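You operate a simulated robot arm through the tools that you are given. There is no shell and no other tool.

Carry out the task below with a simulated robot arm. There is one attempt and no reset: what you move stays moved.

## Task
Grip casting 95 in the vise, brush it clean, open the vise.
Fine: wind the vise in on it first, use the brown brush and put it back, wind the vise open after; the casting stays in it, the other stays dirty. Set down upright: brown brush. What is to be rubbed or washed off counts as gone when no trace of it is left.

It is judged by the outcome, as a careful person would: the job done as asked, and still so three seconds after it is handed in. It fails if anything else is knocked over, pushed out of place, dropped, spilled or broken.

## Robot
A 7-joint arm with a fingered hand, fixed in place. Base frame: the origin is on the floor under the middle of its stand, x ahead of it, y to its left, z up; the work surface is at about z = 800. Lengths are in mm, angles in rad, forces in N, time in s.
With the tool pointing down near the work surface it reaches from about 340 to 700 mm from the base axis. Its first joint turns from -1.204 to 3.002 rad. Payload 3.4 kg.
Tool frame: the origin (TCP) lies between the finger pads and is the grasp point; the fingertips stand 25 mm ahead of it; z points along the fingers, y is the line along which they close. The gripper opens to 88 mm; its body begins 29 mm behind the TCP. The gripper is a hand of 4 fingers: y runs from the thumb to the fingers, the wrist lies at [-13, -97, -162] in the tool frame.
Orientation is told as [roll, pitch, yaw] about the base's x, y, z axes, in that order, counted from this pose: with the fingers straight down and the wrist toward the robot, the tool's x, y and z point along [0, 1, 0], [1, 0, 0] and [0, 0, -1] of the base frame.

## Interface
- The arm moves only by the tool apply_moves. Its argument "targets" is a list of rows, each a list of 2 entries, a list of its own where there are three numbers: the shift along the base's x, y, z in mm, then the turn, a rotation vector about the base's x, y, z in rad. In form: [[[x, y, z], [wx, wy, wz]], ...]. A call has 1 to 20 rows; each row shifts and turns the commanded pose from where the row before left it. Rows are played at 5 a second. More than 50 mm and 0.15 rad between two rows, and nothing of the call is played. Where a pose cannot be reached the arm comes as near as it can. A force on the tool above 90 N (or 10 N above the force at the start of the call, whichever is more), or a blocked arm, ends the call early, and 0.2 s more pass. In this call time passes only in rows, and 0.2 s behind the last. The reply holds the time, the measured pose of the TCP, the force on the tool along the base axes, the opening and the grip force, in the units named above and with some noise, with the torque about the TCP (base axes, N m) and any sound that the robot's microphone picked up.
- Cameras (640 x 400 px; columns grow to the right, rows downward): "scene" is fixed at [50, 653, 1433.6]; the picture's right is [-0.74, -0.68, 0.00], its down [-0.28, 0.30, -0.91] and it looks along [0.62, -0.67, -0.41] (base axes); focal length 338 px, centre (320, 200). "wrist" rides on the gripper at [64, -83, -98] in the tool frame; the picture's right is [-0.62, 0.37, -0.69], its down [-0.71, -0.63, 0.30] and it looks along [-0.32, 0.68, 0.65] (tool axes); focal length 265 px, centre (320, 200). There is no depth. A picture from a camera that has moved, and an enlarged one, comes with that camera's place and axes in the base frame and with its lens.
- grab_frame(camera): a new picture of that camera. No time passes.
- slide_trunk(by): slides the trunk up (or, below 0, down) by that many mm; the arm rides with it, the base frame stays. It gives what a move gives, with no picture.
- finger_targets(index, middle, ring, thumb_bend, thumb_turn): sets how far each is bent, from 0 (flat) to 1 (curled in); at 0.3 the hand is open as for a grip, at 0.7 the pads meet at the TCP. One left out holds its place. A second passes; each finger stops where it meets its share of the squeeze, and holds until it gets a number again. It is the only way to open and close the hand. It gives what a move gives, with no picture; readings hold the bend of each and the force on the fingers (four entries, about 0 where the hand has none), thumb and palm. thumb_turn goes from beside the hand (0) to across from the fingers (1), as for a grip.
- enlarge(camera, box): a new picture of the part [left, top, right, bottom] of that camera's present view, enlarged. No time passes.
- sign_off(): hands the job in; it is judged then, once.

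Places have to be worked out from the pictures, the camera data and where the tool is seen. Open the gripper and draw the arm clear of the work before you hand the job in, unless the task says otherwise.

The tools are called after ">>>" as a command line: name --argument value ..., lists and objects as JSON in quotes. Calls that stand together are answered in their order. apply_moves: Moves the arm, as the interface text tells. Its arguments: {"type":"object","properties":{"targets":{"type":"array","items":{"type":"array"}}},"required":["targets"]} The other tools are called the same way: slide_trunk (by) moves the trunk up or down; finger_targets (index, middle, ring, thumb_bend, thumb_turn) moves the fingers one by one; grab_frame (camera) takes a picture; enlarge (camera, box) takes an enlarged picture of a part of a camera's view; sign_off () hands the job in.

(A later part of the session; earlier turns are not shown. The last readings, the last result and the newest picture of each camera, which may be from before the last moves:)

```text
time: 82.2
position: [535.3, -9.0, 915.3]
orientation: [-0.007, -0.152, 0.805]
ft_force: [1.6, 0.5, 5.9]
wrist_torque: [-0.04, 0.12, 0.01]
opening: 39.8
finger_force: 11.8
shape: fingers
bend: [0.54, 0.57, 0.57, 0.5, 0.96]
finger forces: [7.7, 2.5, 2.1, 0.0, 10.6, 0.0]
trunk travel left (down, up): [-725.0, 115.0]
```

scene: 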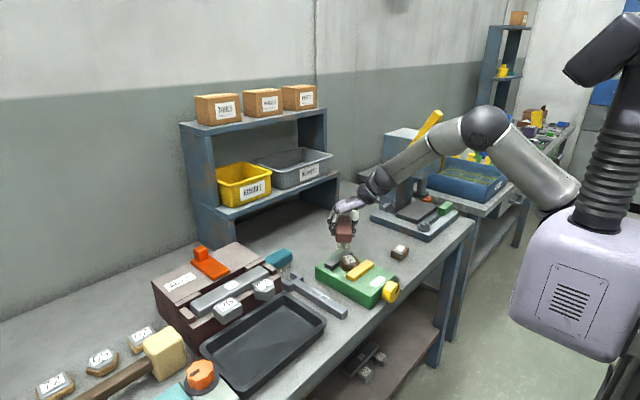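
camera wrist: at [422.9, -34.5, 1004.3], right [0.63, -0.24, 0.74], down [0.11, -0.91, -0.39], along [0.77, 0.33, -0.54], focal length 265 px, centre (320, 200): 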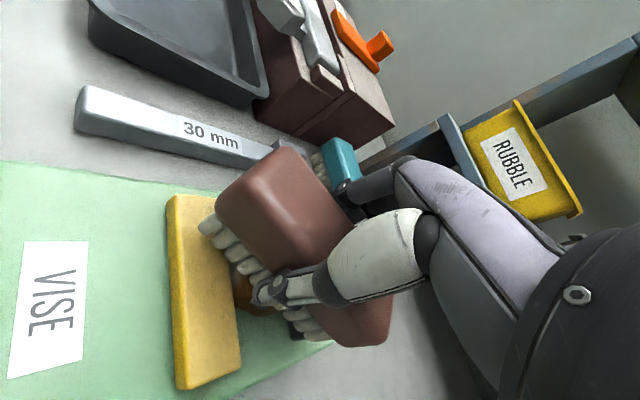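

Bristles are in contact (~7 N). Starting scrub strokes across the brush's width.

>>> apply_moves --targets '[[[8, 8.5, 0], [0, 0, 0]], [[8, 8.5, 0], [0, 0, 0]], [[-8, -8.5, 0], [0, 0, 0]], [[-8, -8.5, 0], [0, 0, 0]], [[-8, -8.5, 0], [0, 0, 0]], [[-8, -8.5, 0], [0, 0, 0]], [[8, 8.5, 0], [0, 0, 0]], [[8, 8.5, 0], [0, 0, 0]]]'

>>> enlarge --camera "scene" --box '[325, 220, 385, 280]'

>>> enlarge --camera "wrist" --box '[180, 130, 420, 360]'

```text
time: 84.0
position: [532.6, -8.2, 914.2]
orientation: [-0.003, -0.15, 0.804]
ft_force: [-0.3, -1.6, 6.6]
wrist_torque: [-0.11, 0.14, 0.03]
opening: 40.2
finger_force: 10.7
shape: fingers
bend: [0.54, 0.57, 0.57, 0.5, 0.96]
finger forces: [6.4, 2.3, 1.9, 0.0, 11.2, 0.1]
trunk travel left (down, up): [-725.0, 115.0]
```

```text
6.67 times, centred on (355, 250) of scene
camera zoom: at [50.0, 653.0, 1433.6], right [-0.74, -0.68, 0.0], down [-0.28, 0.3, -0.91], along [0.62, -0.67, -0.41], focal length 2254 px, centre (87, -133)
```

zoom: 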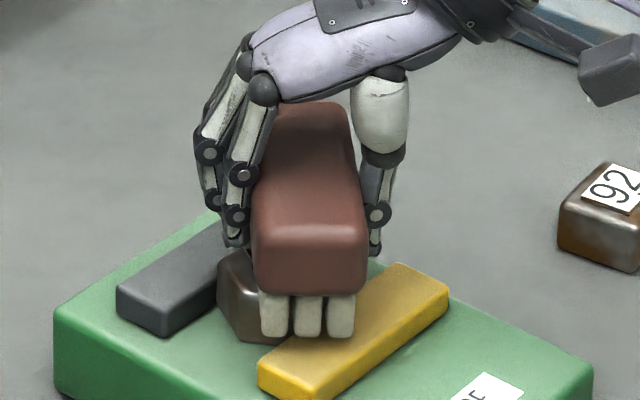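

```text
1.74 times, centred on (300, 245) of wrist
camera zoom: at [421.5, -33.5, 999.3], right [0.62, -0.24, 0.74], down [0.11, -0.91, -0.39], along [0.77, 0.33, -0.54], focal length 462 px, centre (355, 122)
```

zoom: 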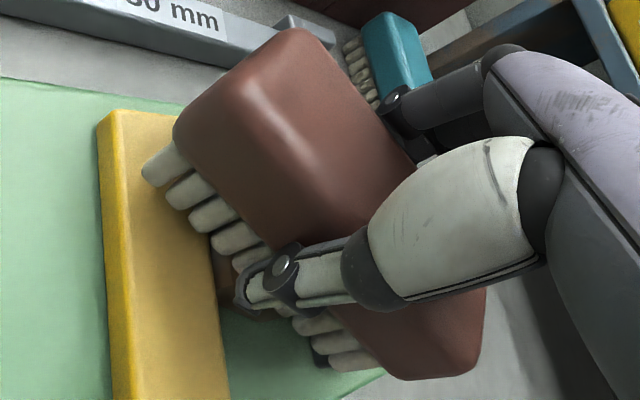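

Scrubbing works without slipping. Continuing with a wider raster of strokes over the whole top.

>>> apply_moves --targets '[[[2, 0, 0], [0, 0, 0]], [[-11, 10.5, 0], [0, 0, 0]], [[8, 8.5, 0], [0, 0, 0]], [[8, 8.5, 0], [0, 0, 0]], [[-8, -8.5, 0], [0, 0, 0]], [[-8, -8.5, 0], [0, 0, 0]], [[-8, -8.5, 0], [0, 0, 0]], [[-8, -8.5, 0], [0, 0, 0]], [[8, 8.5, 0], [0, 0, 0]], [[8, 8.5, 0], [0, 0, 0]], [[11, -10.5, 0], [0, 0, 0]], [[11, -10.5, 0], [0, 0, 0]], [[8, 8.5, 0], [0, 0, 0]], [[8, 8.5, 0], [0, 0, 0]], [[-8, -8.5, 0], [0, 0, 0]], [[-8, -8.5, 0], [0, 0, 0]], [[-8, -8.5, 0], [0, 0, 0]], [[-8, -8.5, 0], [0, 0, 0]], [[8, 8.5, 0], [0, 0, 0]], [[8, 8.5, 0], [0, 0, 0]]]'

>>> apply_moves --targets '[[[-11, 10.5, 0], [0, 0, 0]], [[0, 0, 10], [0, 0, 0]], [[15, -15, 15], [0, 0, 0]], [[25, -25, 15], [0, 0, 0]], [[25, -25, 10], [0, 0, 0]], [[10, -10, 0], [0, 0, 0]]]'

>>> grab_frame --camera "wrist"

>>> enlarge --camera "scene" --box '[325, 230, 385, 290]'

```text
time: 88.2
position: [546.8, -19.3, 915.2]
orientation: [-0.004, -0.15, 0.804]
ft_force: [0.1, -0.8, 1.8]
wrist_torque: [-0.06, 0.09, -0.01]
opening: 40.2
finger_force: 10.7
shape: fingers
bend: [0.54, 0.57, 0.57, 0.5, 0.96]
finger forces: [6.6, 2.3, 1.8, 0.0, 10.9, 0.0]
trunk travel left (down, up): [-725.0, 115.0]
```

```text
time: 89.6
position: [612.7, -85.1, 964.2]
orientation: [-0.004, -0.149, 0.807]
ft_force: [0.3, 0.0, -0.6]
wrist_torque: [-0.01, -0.02, 0.04]
opening: 40.0
finger_force: 9.5
shape: fingers
bend: [0.54, 0.57, 0.57, 0.5, 0.96]
finger forces: [5.9, 2.6, 1.9, 0.0, 10.2, 0.0]
trunk travel left (down, up): [-725.0, 115.0]
```

```text
taken
camera wrist: at [499.9, -109.6, 1048.8], right [0.63, -0.24, 0.74], down [0.11, -0.91, -0.39], along [0.77, 0.33, -0.54], focal length 265 px, centre (320, 200)
```

wrist: 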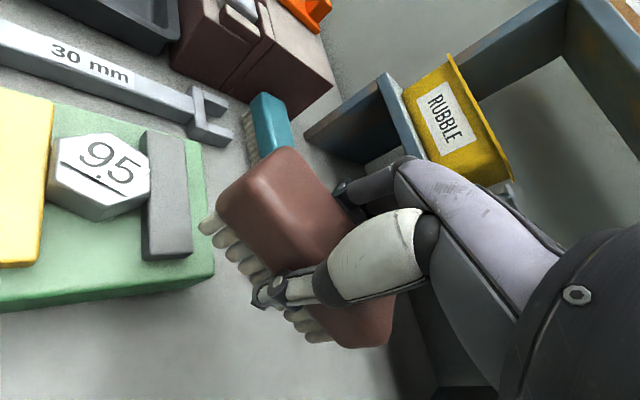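

```text
6.67 times, centred on (355, 260) of scene
camera zoom: at [50.0, 653.0, 1433.6], right [-0.74, -0.68, 0.0], down [-0.28, 0.3, -0.91], along [0.62, -0.67, -0.41], focal length 2254 px, centre (87, -200)
```

zoom: 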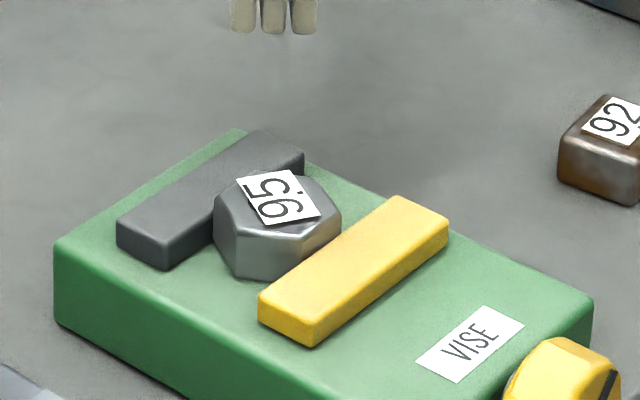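

The casting has turned clean grey, sides included. Zooming in to check for any remaining trace.

>>> enlarge --camera "wrist" --box '[20, 110, 180, 240]'

>>> enlarge --camera "scene" --box '[335, 245, 365, 275]'

```text
3.08 times, centred on (100, 175) of wrist
camera zoom: at [499.9, -109.6, 1048.8], right [0.63, -0.24, 0.74], down [0.11, -0.91, -0.39], along [0.77, 0.33, -0.54], focal length 817 px, centre (997, 277)
```

zoom: 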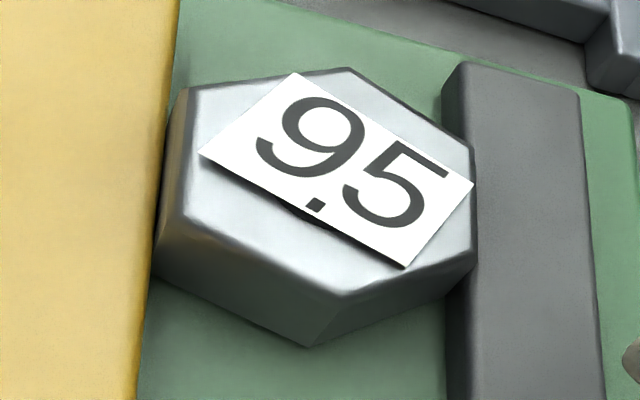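

```text
13.33 times, centred on (350, 260) of scene
camera zoom: at [50.0, 653.0, 1433.6], right [-0.74, -0.68, 0.0], down [-0.28, 0.3, -0.91], along [0.62, -0.67, -0.41], focal length 4508 px, centre (-80, -600)
```

zoom: 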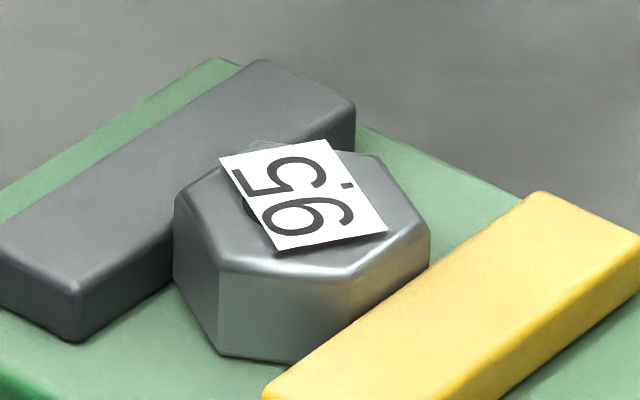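

It looks clean; the faint yellow on the face toward the jaw is probably a reflection, but to be sure no trace is left I'll give it a second pass of strokes.

>>> apply_moves --targets '[[[-25, 25, -10], [0, 0, 0]], [[-25, 25, -10], [0, 0, 0]], [[-15, 15, -10], [0, 0, 0]], [[-11, 11, -9], [0, 0, 0]], [[0, 0, -6], [0, 0, 0]], [[0, 0, -4.5], [0, 0, 0]]]'

>>> apply_moves --targets '[[[-11, 10.5, 0], [0, 0, 0]], [[8, 8.5, 0], [0, 0, 0]], [[8, 8.5, 0], [0, 0, 0]], [[-8, -8.5, 0], [0, 0, 0]], [[-8, -8.5, 0], [0, 0, 0]], [[-8, -8.5, 0], [0, 0, 0]], [[-8, -8.5, 0], [0, 0, 0]], [[8, 8.5, 0], [0, 0, 0]], [[8, 8.5, 0], [0, 0, 0]], [[11, -10.5, 0], [0, 0, 0]], [[11, -10.5, 0], [0, 0, 0]], [[8, 8.5, 0], [0, 0, 0]], [[8, 8.5, 0], [0, 0, 0]], [[-8, -8.5, 0], [0, 0, 0]], [[-8, -8.5, 0], [0, 0, 0]], [[-8, -8.5, 0], [0, 0, 0]], [[-8, -8.5, 0], [0, 0, 0]], [[8, 8.5, 0], [0, 0, 0]], [[8, 8.5, 0], [0, 0, 0]], [[-11, 10.5, 0], [0, 0, 0]]]'

```text
time: 91.0
position: [538.0, -7.0, 916.5]
orientation: [0.0, -0.155, 0.802]
ft_force: [0.2, -0.4, -1.3]
wrist_torque: [-0.02, 0.05, 0.04]
opening: 39.8
finger_force: 9.8
shape: fingers
bend: [0.54, 0.57, 0.57, 0.5, 0.96]
finger forces: [5.7, 2.6, 1.6, 0.0, 9.8, 0.0]
trunk travel left (down, up): [-725.0, 115.0]
```

```text
time: 95.2
position: [536.1, -8.1, 914.5]
orientation: [-0.007, -0.149, 0.805]
ft_force: [0.5, -0.4, 1.9]
wrist_torque: [-0.03, -0.01, 0.04]
opening: 39.9
finger_force: 10.8
shape: fingers
bend: [0.54, 0.57, 0.57, 0.5, 0.96]
finger forces: [6.2, 2.7, 2.1, 0.1, 10.8, 0.0]
trunk travel left (down, up): [-725.0, 115.0]
```

Second pass done. Lifting away and inspecting again.

>>> apply_moves --targets '[[[0, 0, 10], [0, 0, 0]], [[15, -15, 15], [0, 0, 0]], [[25, -25, 15], [0, 0, 0]], [[25, -20, 15], [0, 0, -0.08]], [[20, -5, 10], [0, 0, -0.08]], [[15, 0, 5], [0, 0, -0.08]]]'

>>> grab_frame --camera "wrist"

>>> enlarge --camera "scene" --box '[335, 245, 375, 280]'

```text
time: 96.6
position: [637.2, -72.0, 984.2]
orientation: [-0.004, -0.148, 0.564]
ft_force: [-0.4, 0.4, -1.0]
wrist_torque: [0.0, 0.02, 0.01]
opening: 39.8
finger_force: 10.4
shape: fingers
bend: [0.54, 0.57, 0.57, 0.5, 0.96]
finger forces: [5.9, 2.6, 1.9, 0.1, 10.1, 0.0]
trunk travel left (down, up): [-725.0, 115.0]
```

```text
taken
camera wrist: at [521.3, -69.7, 1068.8], right [0.55, -0.38, 0.74], down [-0.11, -0.91, -0.39], along [0.83, 0.14, -0.54], focal length 265 px, centre (320, 200)
```

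wrist: 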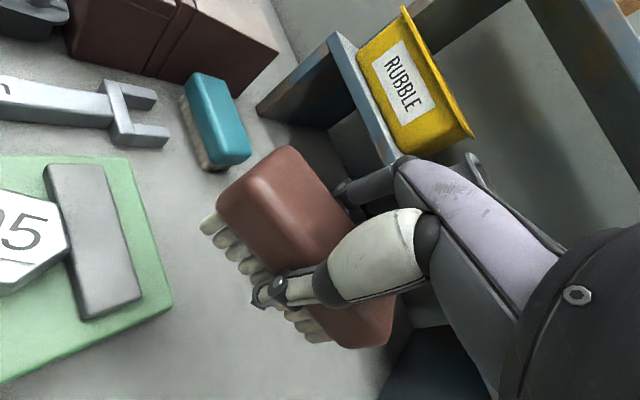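

```text
11.43 times, centred on (355, 262) of scene
camera zoom: at [50.0, 653.0, 1433.6], right [-0.74, -0.68, 0.0], down [-0.28, 0.3, -0.91], along [0.62, -0.67, -0.41], focal length 3864 px, centre (-80, -514)
```

zoom: 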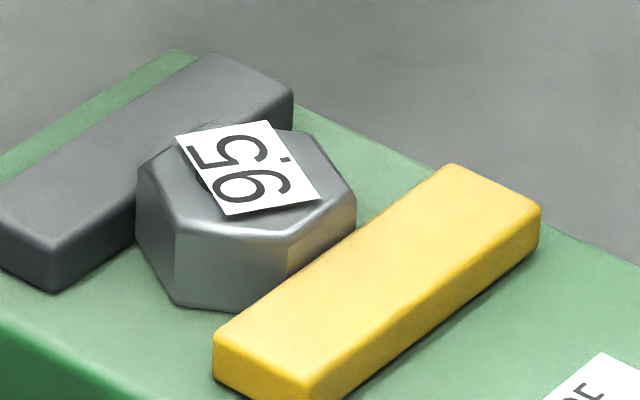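

The casting is clean. Now returning the brush: straighten yaw, lower the trunk, and go back to the pick-up pose.

>>> apply_moves --targets '[[[12, 5, 5], [0, 0, -0.12]], [[12, 5, 5], [0, 0, -0.12]], [[12, 5, 0], [0, 0, -0.12]], [[12, 5, 0], [0, 0, -0.12]], [[10, 3, 0], [0, 0, -0.08]], [[10, 0, 0], [0, 0, 0]], [[10, 0, 0], [0, 0, 0]]]'

>>> slide_trunk --by -80

>>> grab_frame --camera "wrist"

```text
time: 98.2
position: [716.2, -47.5, 994.2]
orientation: [-0.005, -0.147, 0.003]
ft_force: [-0.2, 0.0, -1.0]
wrist_torque: [0.0, -0.02, -0.02]
opening: 39.9
finger_force: 10.4
shape: fingers
bend: [0.54, 0.57, 0.57, 0.5, 0.96]
finger forces: [5.8, 2.7, 1.7, 0.0, 10.0, 0.0]
trunk travel left (down, up): [-725.0, 115.0]
```

```text
time: 99.4
position: [715.7, -47.1, 915.1]
orientation: [-0.004, -0.147, 0.004]
ft_force: [0.3, 0.2, -1.5]
wrist_torque: [0.02, 0.0, 0.01]
opening: 39.9
finger_force: 10.4
shape: fingers
bend: [0.54, 0.57, 0.57, 0.5, 0.96]
finger forces: [5.8, 2.6, 1.7, 0.0, 10.1, 0.0]
trunk travel left (down, up): [-645.0, 195.0]
```

```text
taken
camera wrist: at [619.2, 15.3, 999.4], right [0.26, -0.62, 0.74], down [-0.58, -0.72, -0.39], along [0.77, -0.32, -0.54], focal length 265 px, centre (320, 200)
```

wrist: 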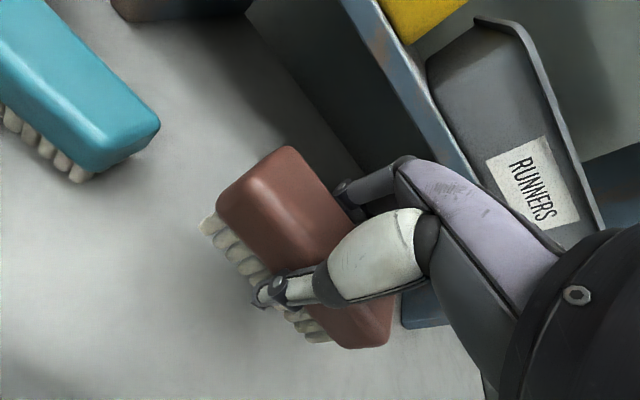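

Camera pose compared to the grip pose says I need about (+18, 0, -71). Moving there, the last few mm slowly.

>>> apply_moves --targets '[[[9, 0.3, -10], [0, 0, 0]], [[8.5, 0.2, -15], [0, 0, 0]], [[0, 0, -20], [0, 0, 0]], [[0, 0, -15], [0, 0, 0]], [[0, 0, -6], [0, 0, 0]]]'

>>> apply_moves --targets '[[[0, 0, -2], [0, 0, 0]], [[0, 0, 0], [0, 0, 0]]]'

>>> enlarge --camera "scene" --box '[290, 200, 350, 260]'

>>> enlarge --camera "wrist" --box '[180, 130, 420, 360]'

```text
time: 100.6
position: [733.8, -48.5, 847.3]
orientation: [-0.005, -0.148, 0.004]
ft_force: [1.5, -0.4, -1.0]
wrist_torque: [-0.01, -0.03, -0.04]
opening: 39.7
finger_force: 10.0
shape: fingers
bend: [0.54, 0.57, 0.57, 0.5, 0.96]
finger forces: [5.7, 2.6, 1.6, 0.1, 10.0, 0.0]
trunk travel left (down, up): [-645.0, 195.0]
```

```text
time: 101.2
position: [734.0, -47.7, 846.3]
orientation: [-0.003, -0.149, 0.003]
ft_force: [0.8, -0.6, -1.9]
wrist_torque: [-0.04, 0.03, -0.02]
opening: 39.7
finger_force: 9.9
shape: fingers
bend: [0.54, 0.57, 0.57, 0.5, 0.96]
finger forces: [5.8, 2.6, 1.7, 0.0, 9.9, 0.1]
trunk travel left (down, up): [-645.0, 195.0]
```

```text
6.67 times, centred on (320, 230) of scene
camera zoom: at [50.0, 653.0, 1433.6], right [-0.74, -0.68, 0.0], down [-0.28, 0.3, -0.91], along [0.62, -0.67, -0.41], focal length 2254 px, centre (320, 0)
```

zoom: 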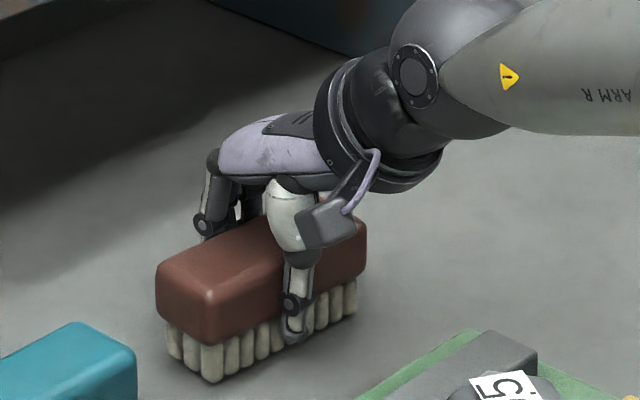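

```text
1.74 times, centred on (300, 245) of wrist
camera zoom: at [637.6, 16.0, 931.0], right [0.26, -0.62, 0.74], down [-0.58, -0.72, -0.39], along [0.77, -0.32, -0.54], focal length 462 px, centre (355, 122)
```

zoom: 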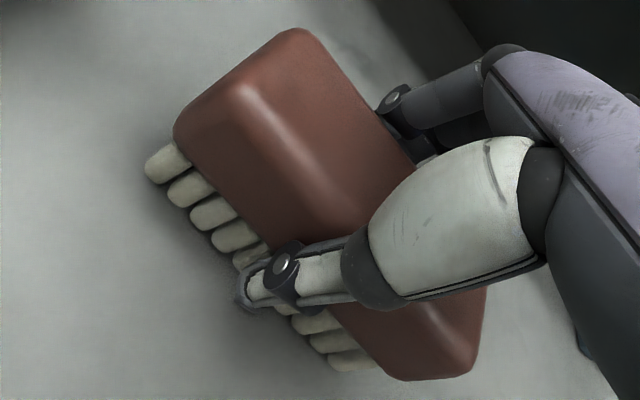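

Nearly touching (about 2.5 mm above). Lowering the last bit until contact.

>>> apply_moves --targets '[[[0, 0, -1.5], [0, 0, 0]], [[0, 0, 0], [0, 0, 0]]]'

>>> apply_moves --targets '[[[0, 0, -1], [0, 0, 0]], [[0, 0, 0], [0, 0, 0]]]'

```text
time: 101.8
position: [733.5, -48.0, 843.5]
orientation: [-0.003, -0.147, 0.002]
ft_force: [-0.1, 0.1, -1.1]
wrist_torque: [0.0, 0.01, 0.01]
opening: 40.0
finger_force: 10.0
shape: fingers
bend: [0.54, 0.57, 0.57, 0.5, 0.96]
finger forces: [5.7, 2.6, 1.7, 0.0, 10.0, 0.1]
trunk travel left (down, up): [-645.0, 195.0]
```

```text
time: 102.4
position: [732.5, -47.7, 843.7]
orientation: [-0.003, -0.149, 0.004]
ft_force: [0.2, -0.5, -0.5]
wrist_torque: [0.01, 0.0, -0.05]
opening: 39.7
finger_force: 10.1
shape: fingers
bend: [0.54, 0.57, 0.57, 0.5, 0.96]
finger forces: [6.0, 2.5, 1.7, 0.0, 9.9, 0.0]
trunk travel left (down, up): [-645.0, 195.0]
```

>>> apply_moves --targets '[[[0, 0, -1], [0, 0, 0]], [[0, 0, 0], [0, 0, 0]]]'

>>> enlarge --camera "scene" --box '[290, 200, 350, 260]'

```text
time: 103.0
position: [733.4, -47.0, 842.8]
orientation: [-0.003, -0.151, 0.004]
ft_force: [1.2, 1.1, 1.7]
wrist_torque: [0.01, 0.0, -0.04]
opening: 40.2
finger_force: 10.2
shape: fingers
bend: [0.54, 0.57, 0.57, 0.5, 0.96]
finger forces: [6.7, 2.6, 1.7, 0.1, 9.5, 0.0]
trunk travel left (down, up): [-645.0, 195.0]
```

```text
6.67 times, centred on (320, 230) of scene
camera zoom: at [50.0, 653.0, 1433.6], right [-0.74, -0.68, 0.0], down [-0.28, 0.3, -0.91], along [0.62, -0.67, -0.41], focal length 2254 px, centre (320, 0)
```

zoom: 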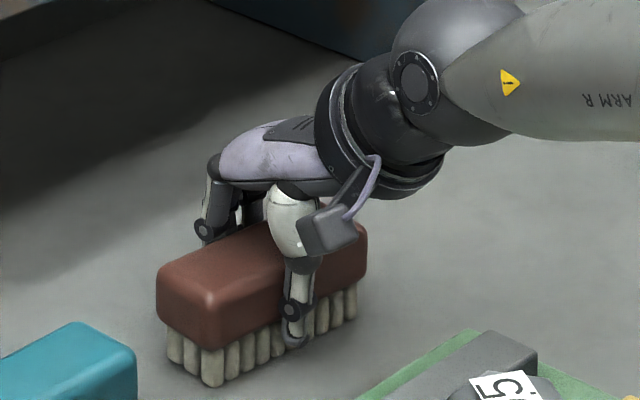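

The brush touches the bench (light contact). Releasing gently in two stages.

>>> finger_targets --index 0.47 --middle 0.49 --ring 0.49 --thumb_bend 0.42

>>> finger_targets --index 0.3 --middle 0.3 --ring 0.3 --thumb_bend 0.3

>>> enlarge --camera "scene" --box '[290, 200, 350, 260]'

>>> enlarge --camera "wrist" --box '[180, 130, 420, 360]'

```text
time: 104.0
position: [733.7, -48.8, 842.5]
orientation: [-0.003, -0.15, 0.003]
ft_force: [-0.3, -0.3, -0.2]
wrist_torque: [0.0, -0.02, 0.0]
opening: 53.3
finger_force: 0.1
shape: fingers
bend: [0.47, 0.49, 0.49, 0.42, 0.97]
finger forces: [0.0, 0.0, 0.0, 0.1, 0.0, 0.0]
trunk travel left (down, up): [-645.0, 195.0]
```

```text
time: 105.0
position: [733.8, -46.9, 842.8]
orientation: [-0.003, -0.151, 0.004]
ft_force: [-0.3, -0.3, -0.7]
wrist_torque: [-0.01, 0.01, 0.01]
opening: 84.3
finger_force: 0.0
shape: fingers
bend: [0.3, 0.3, 0.3, 0.3, 0.97]
finger forces: [0.0, 0.1, 0.0, 0.0, 0.0, 0.0]
trunk travel left (down, up): [-645.0, 195.0]
```

```text
6.67 times, centred on (320, 230) of scene
camera zoom: at [50.0, 653.0, 1433.6], right [-0.74, -0.68, 0.0], down [-0.28, 0.3, -0.91], along [0.62, -0.67, -0.41], focal length 2254 px, centre (320, 0)
```

zoom: 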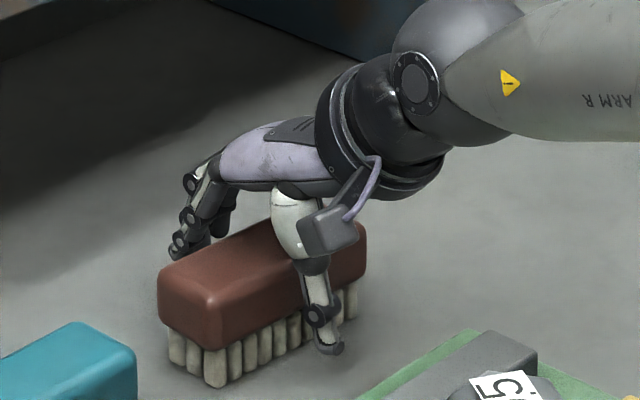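

```text
1.74 times, centred on (300, 245) of wrist
camera zoom: at [636.9, 15.8, 927.6], right [0.26, -0.62, 0.74], down [-0.58, -0.72, -0.39], along [0.77, -0.32, -0.54], focal length 462 px, centre (355, 122)
```

zoom: 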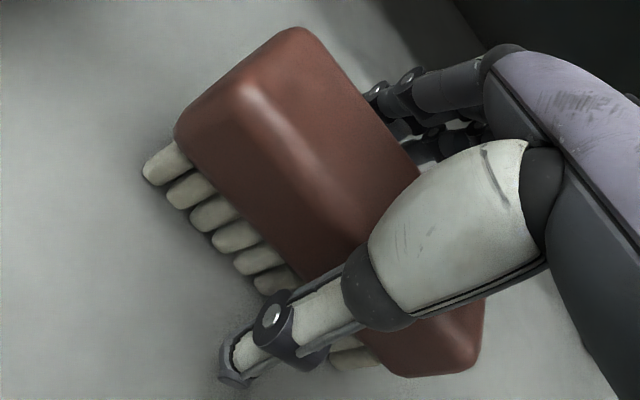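

Brush stands upright at its place. Rising straight up and retreating.

>>> apply_moves --targets '[[[0, 0, 8], [0, 0, 0]], [[0, 0, 15], [0, 0, 0]], [[0, 0, 20], [0, 0, 0]], [[-5, 0, 25], [0, 0, 0]], [[-15, 0, 25], [0, 0.07, 0]], [[-20, 0, 20], [0, 0.08, 0]], [[-20, 0, 10], [0, 0, 0]]]'

>>> slide_trunk --by 80

>>> grab_frame --camera "scene"

>>> grab_frame --camera "wrist"

```text
time: 106.6
position: [673.3, -60.8, 960.5]
orientation: [0.003, 0.01, -0.009]
ft_force: [-0.1, 0.7, 0.8]
wrist_torque: [0.01, -0.01, 0.01]
opening: 84.5
finger_force: 0.1
shape: fingers
bend: [0.3, 0.3, 0.3, 0.3, 0.97]
finger forces: [0.0, 0.0, 0.0, 0.0, 0.0, 0.0]
out of reach, approached as far as the arm can: row 6
trunk travel left (down, up): [-645.0, 195.0]
```

```text
time: 107.7
position: [674.8, -58.8, 1047.5]
orientation: [0.009, 0.003, -0.006]
ft_force: [-0.2, -0.1, -0.2]
wrist_torque: [-0.01, -0.01, -0.02]
opening: 84.2
finger_force: 0.1
shape: fingers
bend: [0.3, 0.3, 0.3, 0.3, 0.97]
finger forces: [0.0, 0.0, 0.1, 0.0, 0.0, 0.1]
trunk travel left (down, up): [-725.0, 115.0]
```

```text
taken
```

scene: 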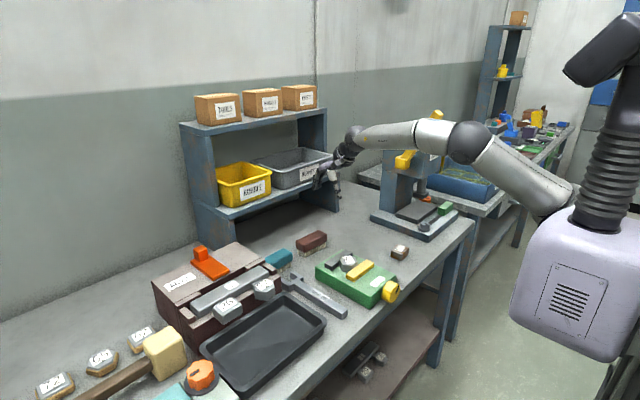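

```text
taken
camera wrist: at [593.6, 4.1, 1145.5], right [0.37, -0.63, 0.69], down [-0.64, -0.71, -0.31], along [0.68, -0.32, -0.66], focal length 265 px, centre (320, 200)
```

wrist: 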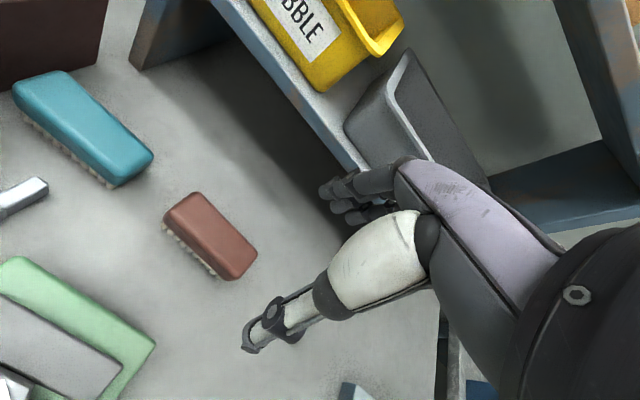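

All good. Raising the trunk again and bringing the hand back toward the knob while turning to yaw 90°.

>>> slide_trunk --by 110

>>> apply_moves --targets '[[[-15, 0, -13], [0, 0, 0.12]], [[-15, 0, -13], [0, 0, 0.12]], [[-15, 0, -13], [0, 0, 0.12]], [[-15, 0, -13], [0, 0, 0.12]], [[-15, 0, -13], [0, 0, 0.12]], [[-15, 0, -13], [0, 0, 0.12]], [[-15, 0, -13], [0, 0, 0.12]], [[-15, 0, -13], [0, 0, 0.12]], [[-15, 0, -13], [0, 0, 0.12]], [[-15, 0, -13], [0, 0, 0.12]], [[-15, 0, -13], [0, 0, 0.12]], [[-15, 0, -13], [0, 0, 0.12]], [[-15, -5, -13], [0, 0, 0.12]]]'

>>> grab_frame --camera "scene"

```text
time: 109.2
position: [675.8, -59.6, 1157.0]
orientation: [0.01, -0.001, -0.005]
ft_force: [0.0, -0.5, 0.3]
wrist_torque: [0.0, 0.01, -0.01]
opening: 84.5
finger_force: 0.0
shape: fingers
bend: [0.3, 0.3, 0.3, 0.3, 0.97]
finger forces: [0.0, 0.0, 0.1, 0.0, 0.0, 0.0]
trunk travel left (down, up): [-835.0, 5.0]
```

```text
time: 112.0
position: [479.3, -58.1, 988.3]
orientation: [-0.001, 0.0, 1.57]
ft_force: [-0.1, -0.2, 0.8]
wrist_torque: [-0.01, 0.01, 0.01]
opening: 84.5
finger_force: 0.0
shape: fingers
bend: [0.3, 0.3, 0.3, 0.3, 0.97]
finger forces: [0.1, 0.0, 0.1, 0.0, 0.0, 0.0]
trunk travel left (down, up): [-835.0, 5.0]
```

```text
taken
```

scene: 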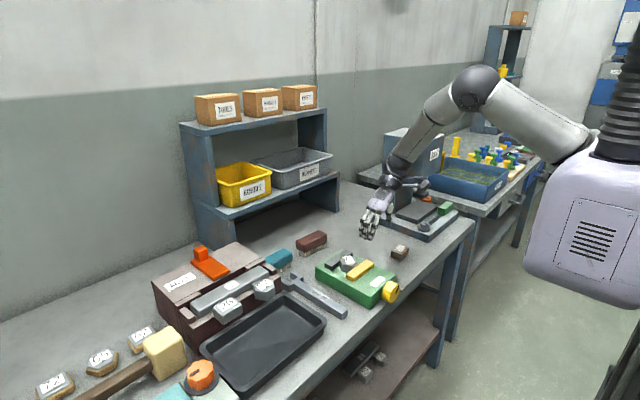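

Tilting the fingers forward again (toward +x) above the vise, then backing out in front of the knob.

>>> apply_moves --targets '[[[-5, 0, -2], [0, -0.13, 0]], [[-5, 0, -2], [0, -0.13, 0]], [[-5, 0, -2], [0, -0.13, 0]], [[-5, 0, -2], [0, -0.13, 0]], [[-5, 0, -2], [0, -0.13, 0]], [[-5, 0, -2], [0, -0.13, 0]], [[-5, 0, -2], [0, -0.13, 0]], [[-5, 0, -2], [0, -0.13, 0]], [[-10, 0, -4], [0, -0.13, 0]], [[-10, 0, -5], [0, -0.13, 0]], [[-12, 3, -5], [0, -0.12, 0]], [[-12, 3, -5], [0, -0.1, 0]], [[-12, 3, -5], [0, 0, 0]], [[-15, 3, -5], [0, 0, 0]], [[-15, 3, -5], [0, 0, 0]]]'

>>> grab_frame --camera "wrist"

>>> grab_frame --camera "scene"

```text
time: 115.2
position: [351.7, -42.9, 939.3]
orientation: [-1.522, -0.007, 1.572]
ft_force: [0.5, 0.2, 0.4]
wrist_torque: [0.02, -0.01, -0.04]
opening: 84.2
finger_force: 0.1
shape: fingers
bend: [0.3, 0.3, 0.3, 0.3, 0.97]
finger forces: [0.0, 0.1, 0.0, 0.0, 0.1, 0.0]
trunk travel left (down, up): [-835.0, 5.0]
```

```text
taken
camera wrist: at [252.5, -126.1, 878.2], right [-0.66, 0.37, 0.65], down [0.34, -0.63, 0.7], along [0.67, 0.68, 0.3], focal length 265 px, centre (320, 200)
```

wrist: 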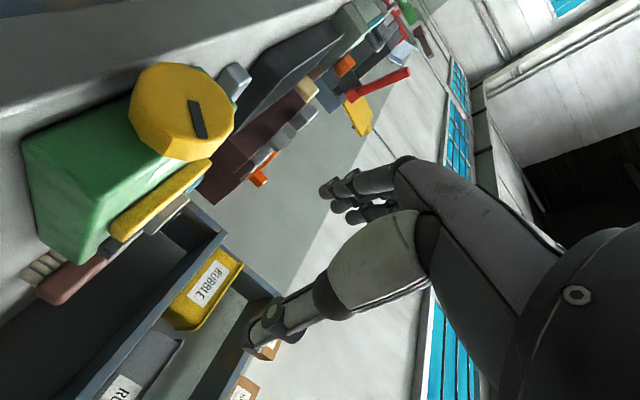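

```text
taken
```

scene: 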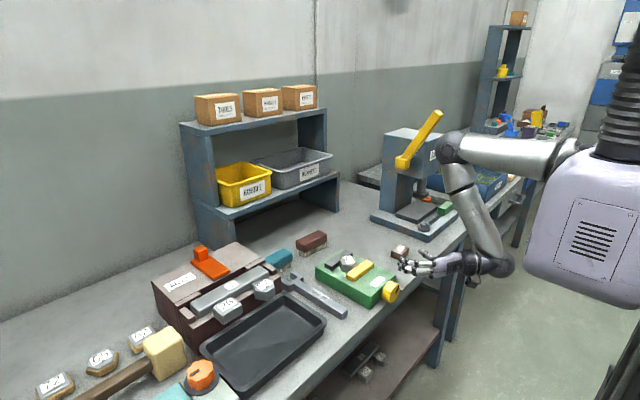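

In position in front of the knob. Setting the finger spread and rolling to θ≈+0.65 rad, the start of an unwinding stroke, then lowering to the knob axis height.

>>> finger_targets --index 0.38 --middle 0.38 --ring 0.05 --thumb_bend 0.39

>>> apply_moves --targets '[[[-2, 6, -20], [0.13, 0, 0]], [[-2, 6, -20], [0.13, 0, 0]], [[-2, 6, -20], [0.13, 0, 0]], [[0, 6, -20], [0.13, 0, 0]], [[0, 6, -20], [0.12, 0, 0]]]'

>>> grab_frame --camera "wrist"

>>> enlarge --camera "scene" --box '[330, 230, 450, 330]'

```text
time: 116.2
position: [353.2, -42.2, 937.2]
orientation: [-1.524, -0.004, 1.571]
ft_force: [-0.5, 0.4, 0.4]
wrist_torque: [-0.01, -0.01, -0.02]
opening: 67.4
finger_force: 0.1
shape: fingers
bend: [0.38, 0.38, 0.05, 0.39, 0.97]
finger forces: [0.0, 0.0, 0.0, 0.0, 0.0, 0.0]
trunk travel left (down, up): [-835.0, 5.0]
```

```text
time: 117.4
position: [347.2, -13.4, 838.1]
orientation: [-1.523, -0.648, 1.571]
ft_force: [0.5, 0.4, -0.2]
wrist_torque: [0.03, -0.01, 0.02]
opening: 67.5
finger_force: 0.0
shape: fingers
bend: [0.38, 0.38, 0.05, 0.39, 0.97]
finger forces: [0.0, 0.0, 0.0, 0.1, 0.1, 0.1]
trunk travel left (down, up): [-835.0, 5.0]
```

```text
taken
camera wrist: at [246.7, -44.3, 740.5], right [-0.66, -0.1, 0.74], down [0.34, -0.92, 0.18], along [0.67, 0.37, 0.65], focal length 265 px, centre (320, 200)
```

wrist: 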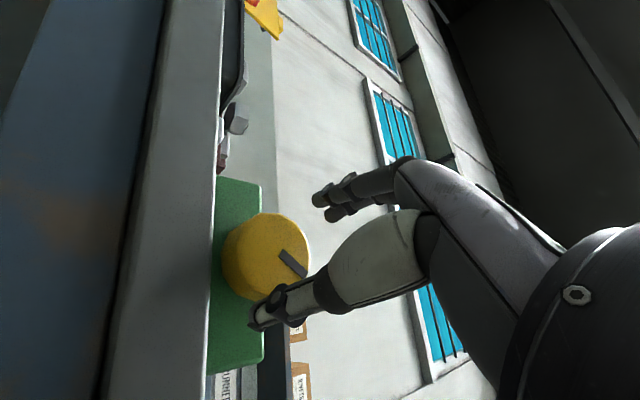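

```text
4.00 times, centred on (390, 280) of scene
camera zoom: at [50.0, 653.0, 1433.6], right [-0.74, -0.68, 0.0], down [-0.28, 0.3, -0.91], along [0.62, -0.67, -0.41], focal length 1352 px, centre (40, -120)
```

zoom: 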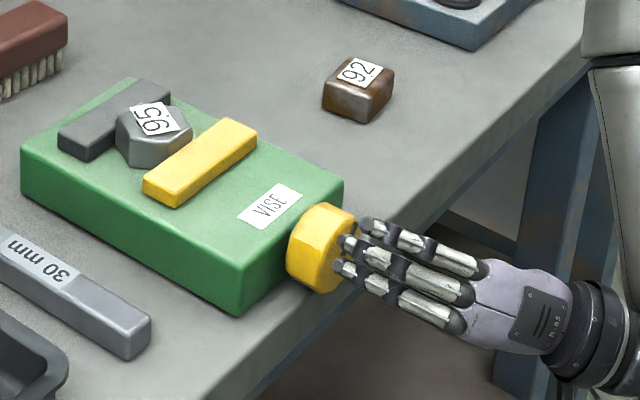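

Compared with the earlier stroke-end camera pose I need +38 mm in x. Advancing in steps with force checks.

>>> apply_moves --targets '[[[12, 0.5, 0.5], [0, 0, 0]], [[12, 0.5, 0], [0, 0, 0]]]'

>>> apply_moves --targets '[[[7, 0, 0], [0, 0, 0]]]'

>>> apply_moves --targets '[[[6, 0, 0], [0, 0, 0]]]'

>>> enlarge --camera "wrist" --box '[230, 160, 390, 320]'

```text
time: 118.0
position: [369.8, -12.6, 838.9]
orientation: [-1.525, -0.645, 1.569]
ft_force: [0.2, -0.1, -0.5]
wrist_torque: [0.01, -0.01, 0.0]
opening: 67.0
finger_force: 0.0
shape: fingers
bend: [0.38, 0.38, 0.05, 0.39, 0.97]
finger forces: [0.1, 0.0, 0.0, 0.0, 0.0, 0.1]
trunk travel left (down, up): [-835.0, 5.0]
```

```text
time: 118.4
position: [377.9, -11.4, 838.2]
orientation: [-1.524, -0.645, 1.571]
ft_force: [-0.5, 0.0, 0.3]
wrist_torque: [-0.03, -0.03, -0.03]
opening: 67.4
finger_force: 0.0
shape: fingers
bend: [0.38, 0.38, 0.05, 0.39, 0.97]
finger forces: [0.0, 0.1, 0.0, 0.1, 0.1, 0.1]
trunk travel left (down, up): [-835.0, 5.0]
```

```text
time: 118.8
position: [384.1, -10.2, 838.2]
orientation: [-1.52, -0.644, 1.571]
ft_force: [-0.6, -0.6, 0.1]
wrist_torque: [0.0, -0.01, -0.01]
opening: 67.3
finger_force: 0.0
shape: fingers
bend: [0.38, 0.38, 0.05, 0.39, 0.97]
finger forces: [0.1, 0.0, 0.0, 0.0, 0.1, 0.1]
trunk travel left (down, up): [-835.0, 5.0]
```

```text
2.50 times, centred on (310, 240) of wrist
camera zoom: at [283.9, -42.6, 740.6], right [-0.66, -0.1, 0.74], down [0.34, -0.92, 0.18], along [0.67, 0.37, 0.64], focal length 664 px, centre (345, 100)
```

zoom: 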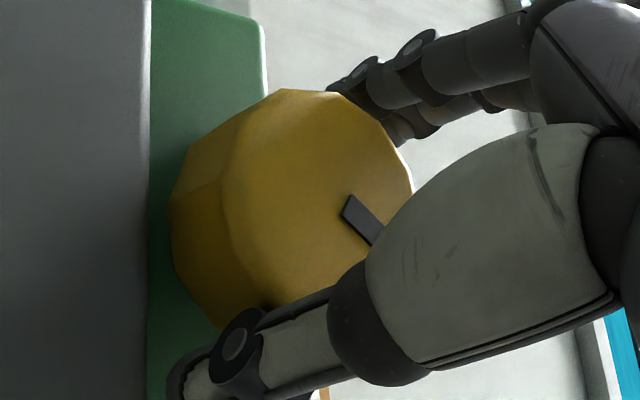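

Straddling the knob without contact. Gripping and unwinding with negative roll.

>>> finger_targets --index 0.6 --middle 0.6 --thumb_bend 0.6

>>> apply_moves --targets '[[[0, 0.3, 0.2], [-0.1, 0, 0]], [[0, 0.3, 0.2], [-0.1, 0, 0]], [[0, 0.35, 0.15], [-0.1, 0, 0]]]'

>>> enlarge --camera "wrist" --box '[230, 160, 390, 320]'

>>> enlarge --camera "scene" --box '[320, 240, 420, 310]'

```text
time: 119.8
position: [384.4, -10.7, 839.1]
orientation: [-1.524, -0.646, 1.571]
ft_force: [0.7, -0.2, 3.4]
wrist_torque: [-0.05, -0.18, 0.19]
opening: 48.7
finger_force: 14.8
shape: fingers
bend: [0.47, 0.52, 0.05, 0.49, 0.97]
finger forces: [9.4, 6.2, 0.0, 0.1, 13.8, 0.0]
trunk travel left (down, up): [-835.0, 5.0]
```

```text
time: 120.6
position: [383.8, -10.5, 839.1]
orientation: [-1.523, -0.343, 1.572]
ft_force: [3.3, 1.7, 3.1]
wrist_torque: [0.11, -0.15, 0.24]
opening: 48.7
finger_force: 14.1
shape: fingers
bend: [0.47, 0.53, 0.05, 0.49, 0.96]
finger forces: [9.5, 6.1, 0.0, 0.0, 12.6, 0.0]
trunk travel left (down, up): [-835.0, 5.0]
```

```text
2.50 times, centred on (310, 240) of wrist
camera zoom: at [283.7, -69.4, 755.4], right [-0.66, 0.13, 0.74], down [0.34, -0.83, 0.45], along [0.67, 0.55, 0.51], focal length 664 px, centre (345, 100)
```

zoom: 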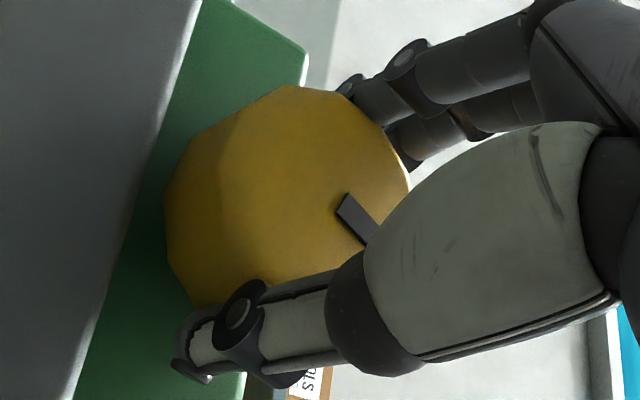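

```text
5.71 times, centred on (370, 275) of scene
camera zoom: at [50.0, 653.0, 1433.6], right [-0.74, -0.68, 0.0], down [-0.28, 0.3, -0.91], along [0.62, -0.67, -0.41], focal length 1932 px, centre (34, -229)
```

zoom: 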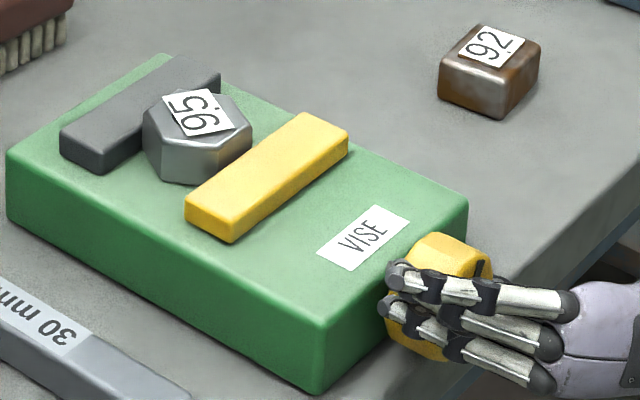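

The yellow jaw is backing away and the casting stays. Continuing the stroke.

>>> apply_moves --targets '[[[0, 0.37, 0.1], [-0.1, 0, 0]], [[0, 0.37, 0.1], [-0.1, 0, 0]], [[0, 0.38, 0], [-0.1, 0, 0]], [[0, 0.38, 0], [-0.1, 0, 0]], [[0, 0.37, -0.1], [-0.1, 0, 0]], [[0, 0.35, -0.15], [-0.1, 0, 0]], [[0, 0.3, -0.2], [-0.1, 0, 0]]]'

>>> enlarge --camera "scene" --box '[320, 240, 420, 310]'

>>> enlarge --camera "wrist" --box '[230, 160, 390, 320]'

```text
time: 122.2
position: [384.0, -7.3, 839.8]
orientation: [-1.524, 0.357, 1.571]
ft_force: [2.0, 4.6, -0.9]
wrist_torque: [0.1, 0.04, 0.28]
opening: 48.4
finger_force: 14.9
shape: fingers
bend: [0.47, 0.53, 0.05, 0.5, 0.96]
finger forces: [10.9, 6.3, 0.0, 0.0, 11.5, 0.1]
trunk travel left (down, up): [-835.0, 5.0]
```

```text
5.71 times, centred on (370, 275) of scene
camera zoom: at [50.0, 653.0, 1433.6], right [-0.74, -0.68, 0.0], down [-0.28, 0.3, -0.91], along [0.62, -0.67, -0.41], focal length 1932 px, centre (34, -229)
```

zoom: 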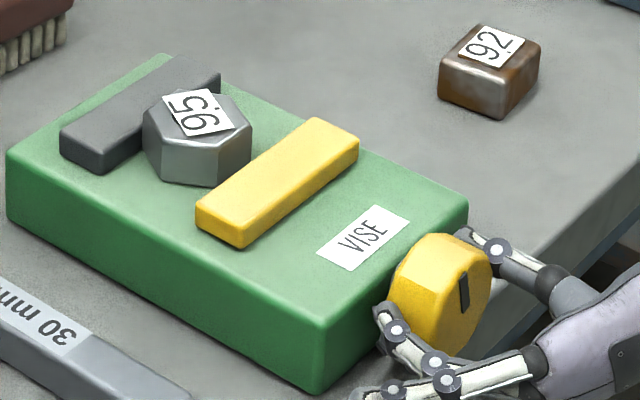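

```text
2.50 times, centred on (310, 240) of wrist
camera zoom: at [283.6, -106.9, 812.8], right [-0.66, 0.57, 0.48], down [0.34, -0.34, 0.88], along [0.67, 0.74, 0.03], focal length 664 px, centre (345, 100)
```

zoom: 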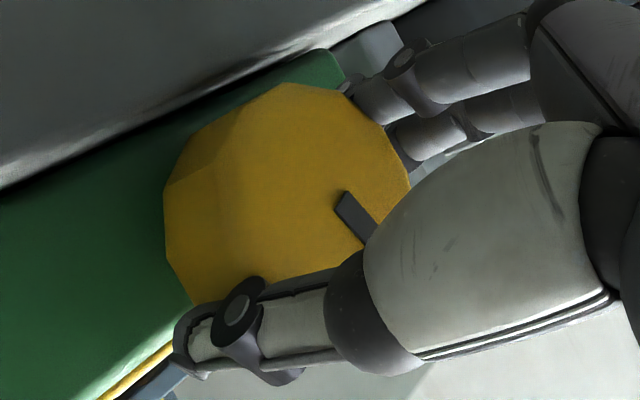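

Opened by about 11 mm. One more stroke to bring it back near its original opening: release, roll forward, grip, unwind.

>>> finger_targets --index 0.38 --middle 0.38 --thumb_bend 0.39

>>> apply_moves --targets '[[[0, -0.3, 0.2], [0.1, 0, 0]], [[0, -0.35, 0.15], [0.1, 0, 0]], [[0, -0.37, 0.1], [0.1, 0, 0]], [[0, -0.38, 0], [0.1, 0, 0]], [[0, -0.38, 0], [0.1, 0, 0]], [[0, -0.37, -0.1], [0.1, 0, 0]], [[0, -0.37, -0.1], [0.1, 0, 0]], [[0, -0.35, -0.15], [0.1, 0, 0]], [[0, -0.3, -0.2], [0.1, 0, 0]], [[0, -0.3, -0.2], [0.1, 0, 0]]]'

>>> finger_targets --index 0.6 --middle 0.6 --thumb_bend 0.6

>>> apply_moves --targets '[[[0, 0.3, 0.2], [-0.1, 0, 0]], [[0, 0.3, 0.2], [-0.1, 0, 0]], [[0, 0.35, 0.15], [-0.1, 0, 0]], [[0, 0.37, 0.1], [-0.1, 0, 0]], [[0, 0.37, 0.1], [-0.1, 0, 0]], [[0, 0.38, 0], [-0.1, 0, 0]], [[0, 0.38, 0], [-0.1, 0, 0]], [[0, 0.37, -0.1], [-0.1, 0, 0]], [[0, 0.35, -0.15], [-0.1, 0, 0]], [[0, 0.3, -0.2], [-0.1, 0, 0]]]'

>>> enlarge --camera "scene" --box '[320, 240, 420, 310]'

>>> enlarge --camera "wrist" --box '[230, 160, 390, 320]'

```text
time: 123.2
position: [383.7, -8.3, 839.5]
orientation: [-1.523, 0.355, 1.571]
ft_force: [-0.4, 0.9, 0.4]
wrist_torque: [-0.01, -0.03, -0.02]
opening: 66.3
finger_force: 0.0
shape: fingers
bend: [0.38, 0.38, 0.05, 0.39, 0.97]
finger forces: [0.0, 0.0, 0.1, 0.0, 0.0, 0.0]
trunk travel left (down, up): [-835.0, 5.0]
```

```text
time: 125.4
position: [383.1, -13.2, 839.5]
orientation: [-1.523, -0.646, 1.572]
ft_force: [-0.1, -0.4, 0.1]
wrist_torque: [0.02, 0.0, -0.02]
opening: 66.6
finger_force: 0.0
shape: fingers
bend: [0.38, 0.38, 0.05, 0.39, 0.97]
finger forces: [0.0, 0.1, 0.1, 0.0, 0.0, 0.0]
trunk travel left (down, up): [-835.0, 5.0]
```

```text
time: 126.4
position: [383.5, -11.2, 838.1]
orientation: [-1.523, -0.647, 1.57]
ft_force: [1.5, -0.3, 4.1]
wrist_torque: [-0.03, -0.16, 0.14]
opening: 48.6
finger_force: 14.2
shape: fingers
bend: [0.48, 0.53, 0.05, 0.49, 0.97]
finger forces: [9.2, 5.6, 0.1, 0.0, 13.4, 0.0]
trunk travel left (down, up): [-835.0, 5.0]
```

```text
time: 128.6
position: [384.1, -8.5, 838.3]
orientation: [-1.523, 0.359, 1.569]
ft_force: [1.2, 3.7, 4.5]
wrist_torque: [0.1, -0.03, 0.22]
opening: 48.6
finger_force: 14.2
shape: fingers
bend: [0.48, 0.53, 0.05, 0.49, 0.97]
finger forces: [9.9, 6.3, 0.0, 0.0, 12.9, 0.1]
trunk travel left (down, up): [-835.0, 5.0]
```

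```text
5.71 times, centred on (370, 275) of scene
camera zoom: at [50.0, 653.0, 1433.6], right [-0.74, -0.68, 0.0], down [-0.28, 0.3, -0.91], along [0.62, -0.67, -0.41], focal length 1932 px, centre (34, -229)
```

zoom: 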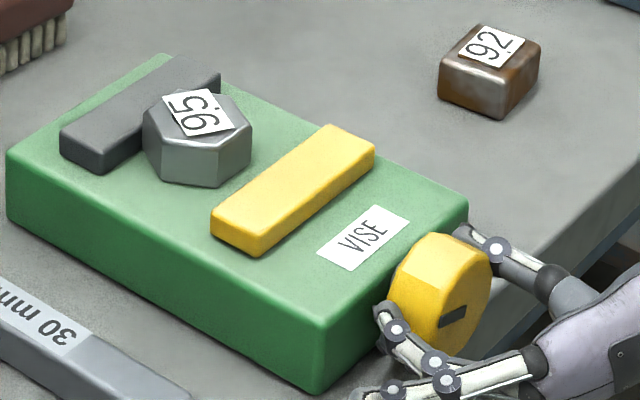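

```text
2.50 times, centred on (310, 240) of wrist
camera zoom: at [283.7, -106.9, 812.5], right [-0.66, 0.57, 0.48], down [0.34, -0.35, 0.88], along [0.67, 0.74, 0.04], focal length 664 px, centre (345, 100)
```

zoom: 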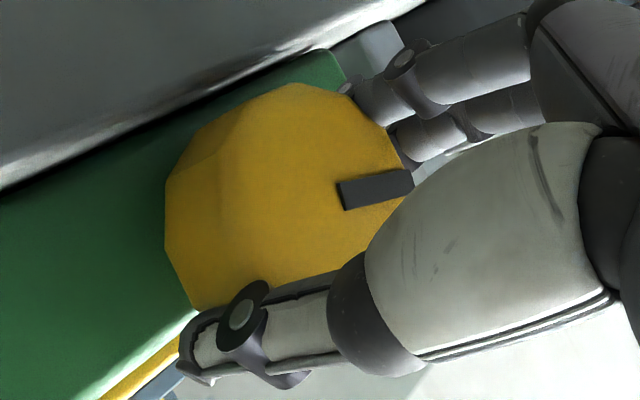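

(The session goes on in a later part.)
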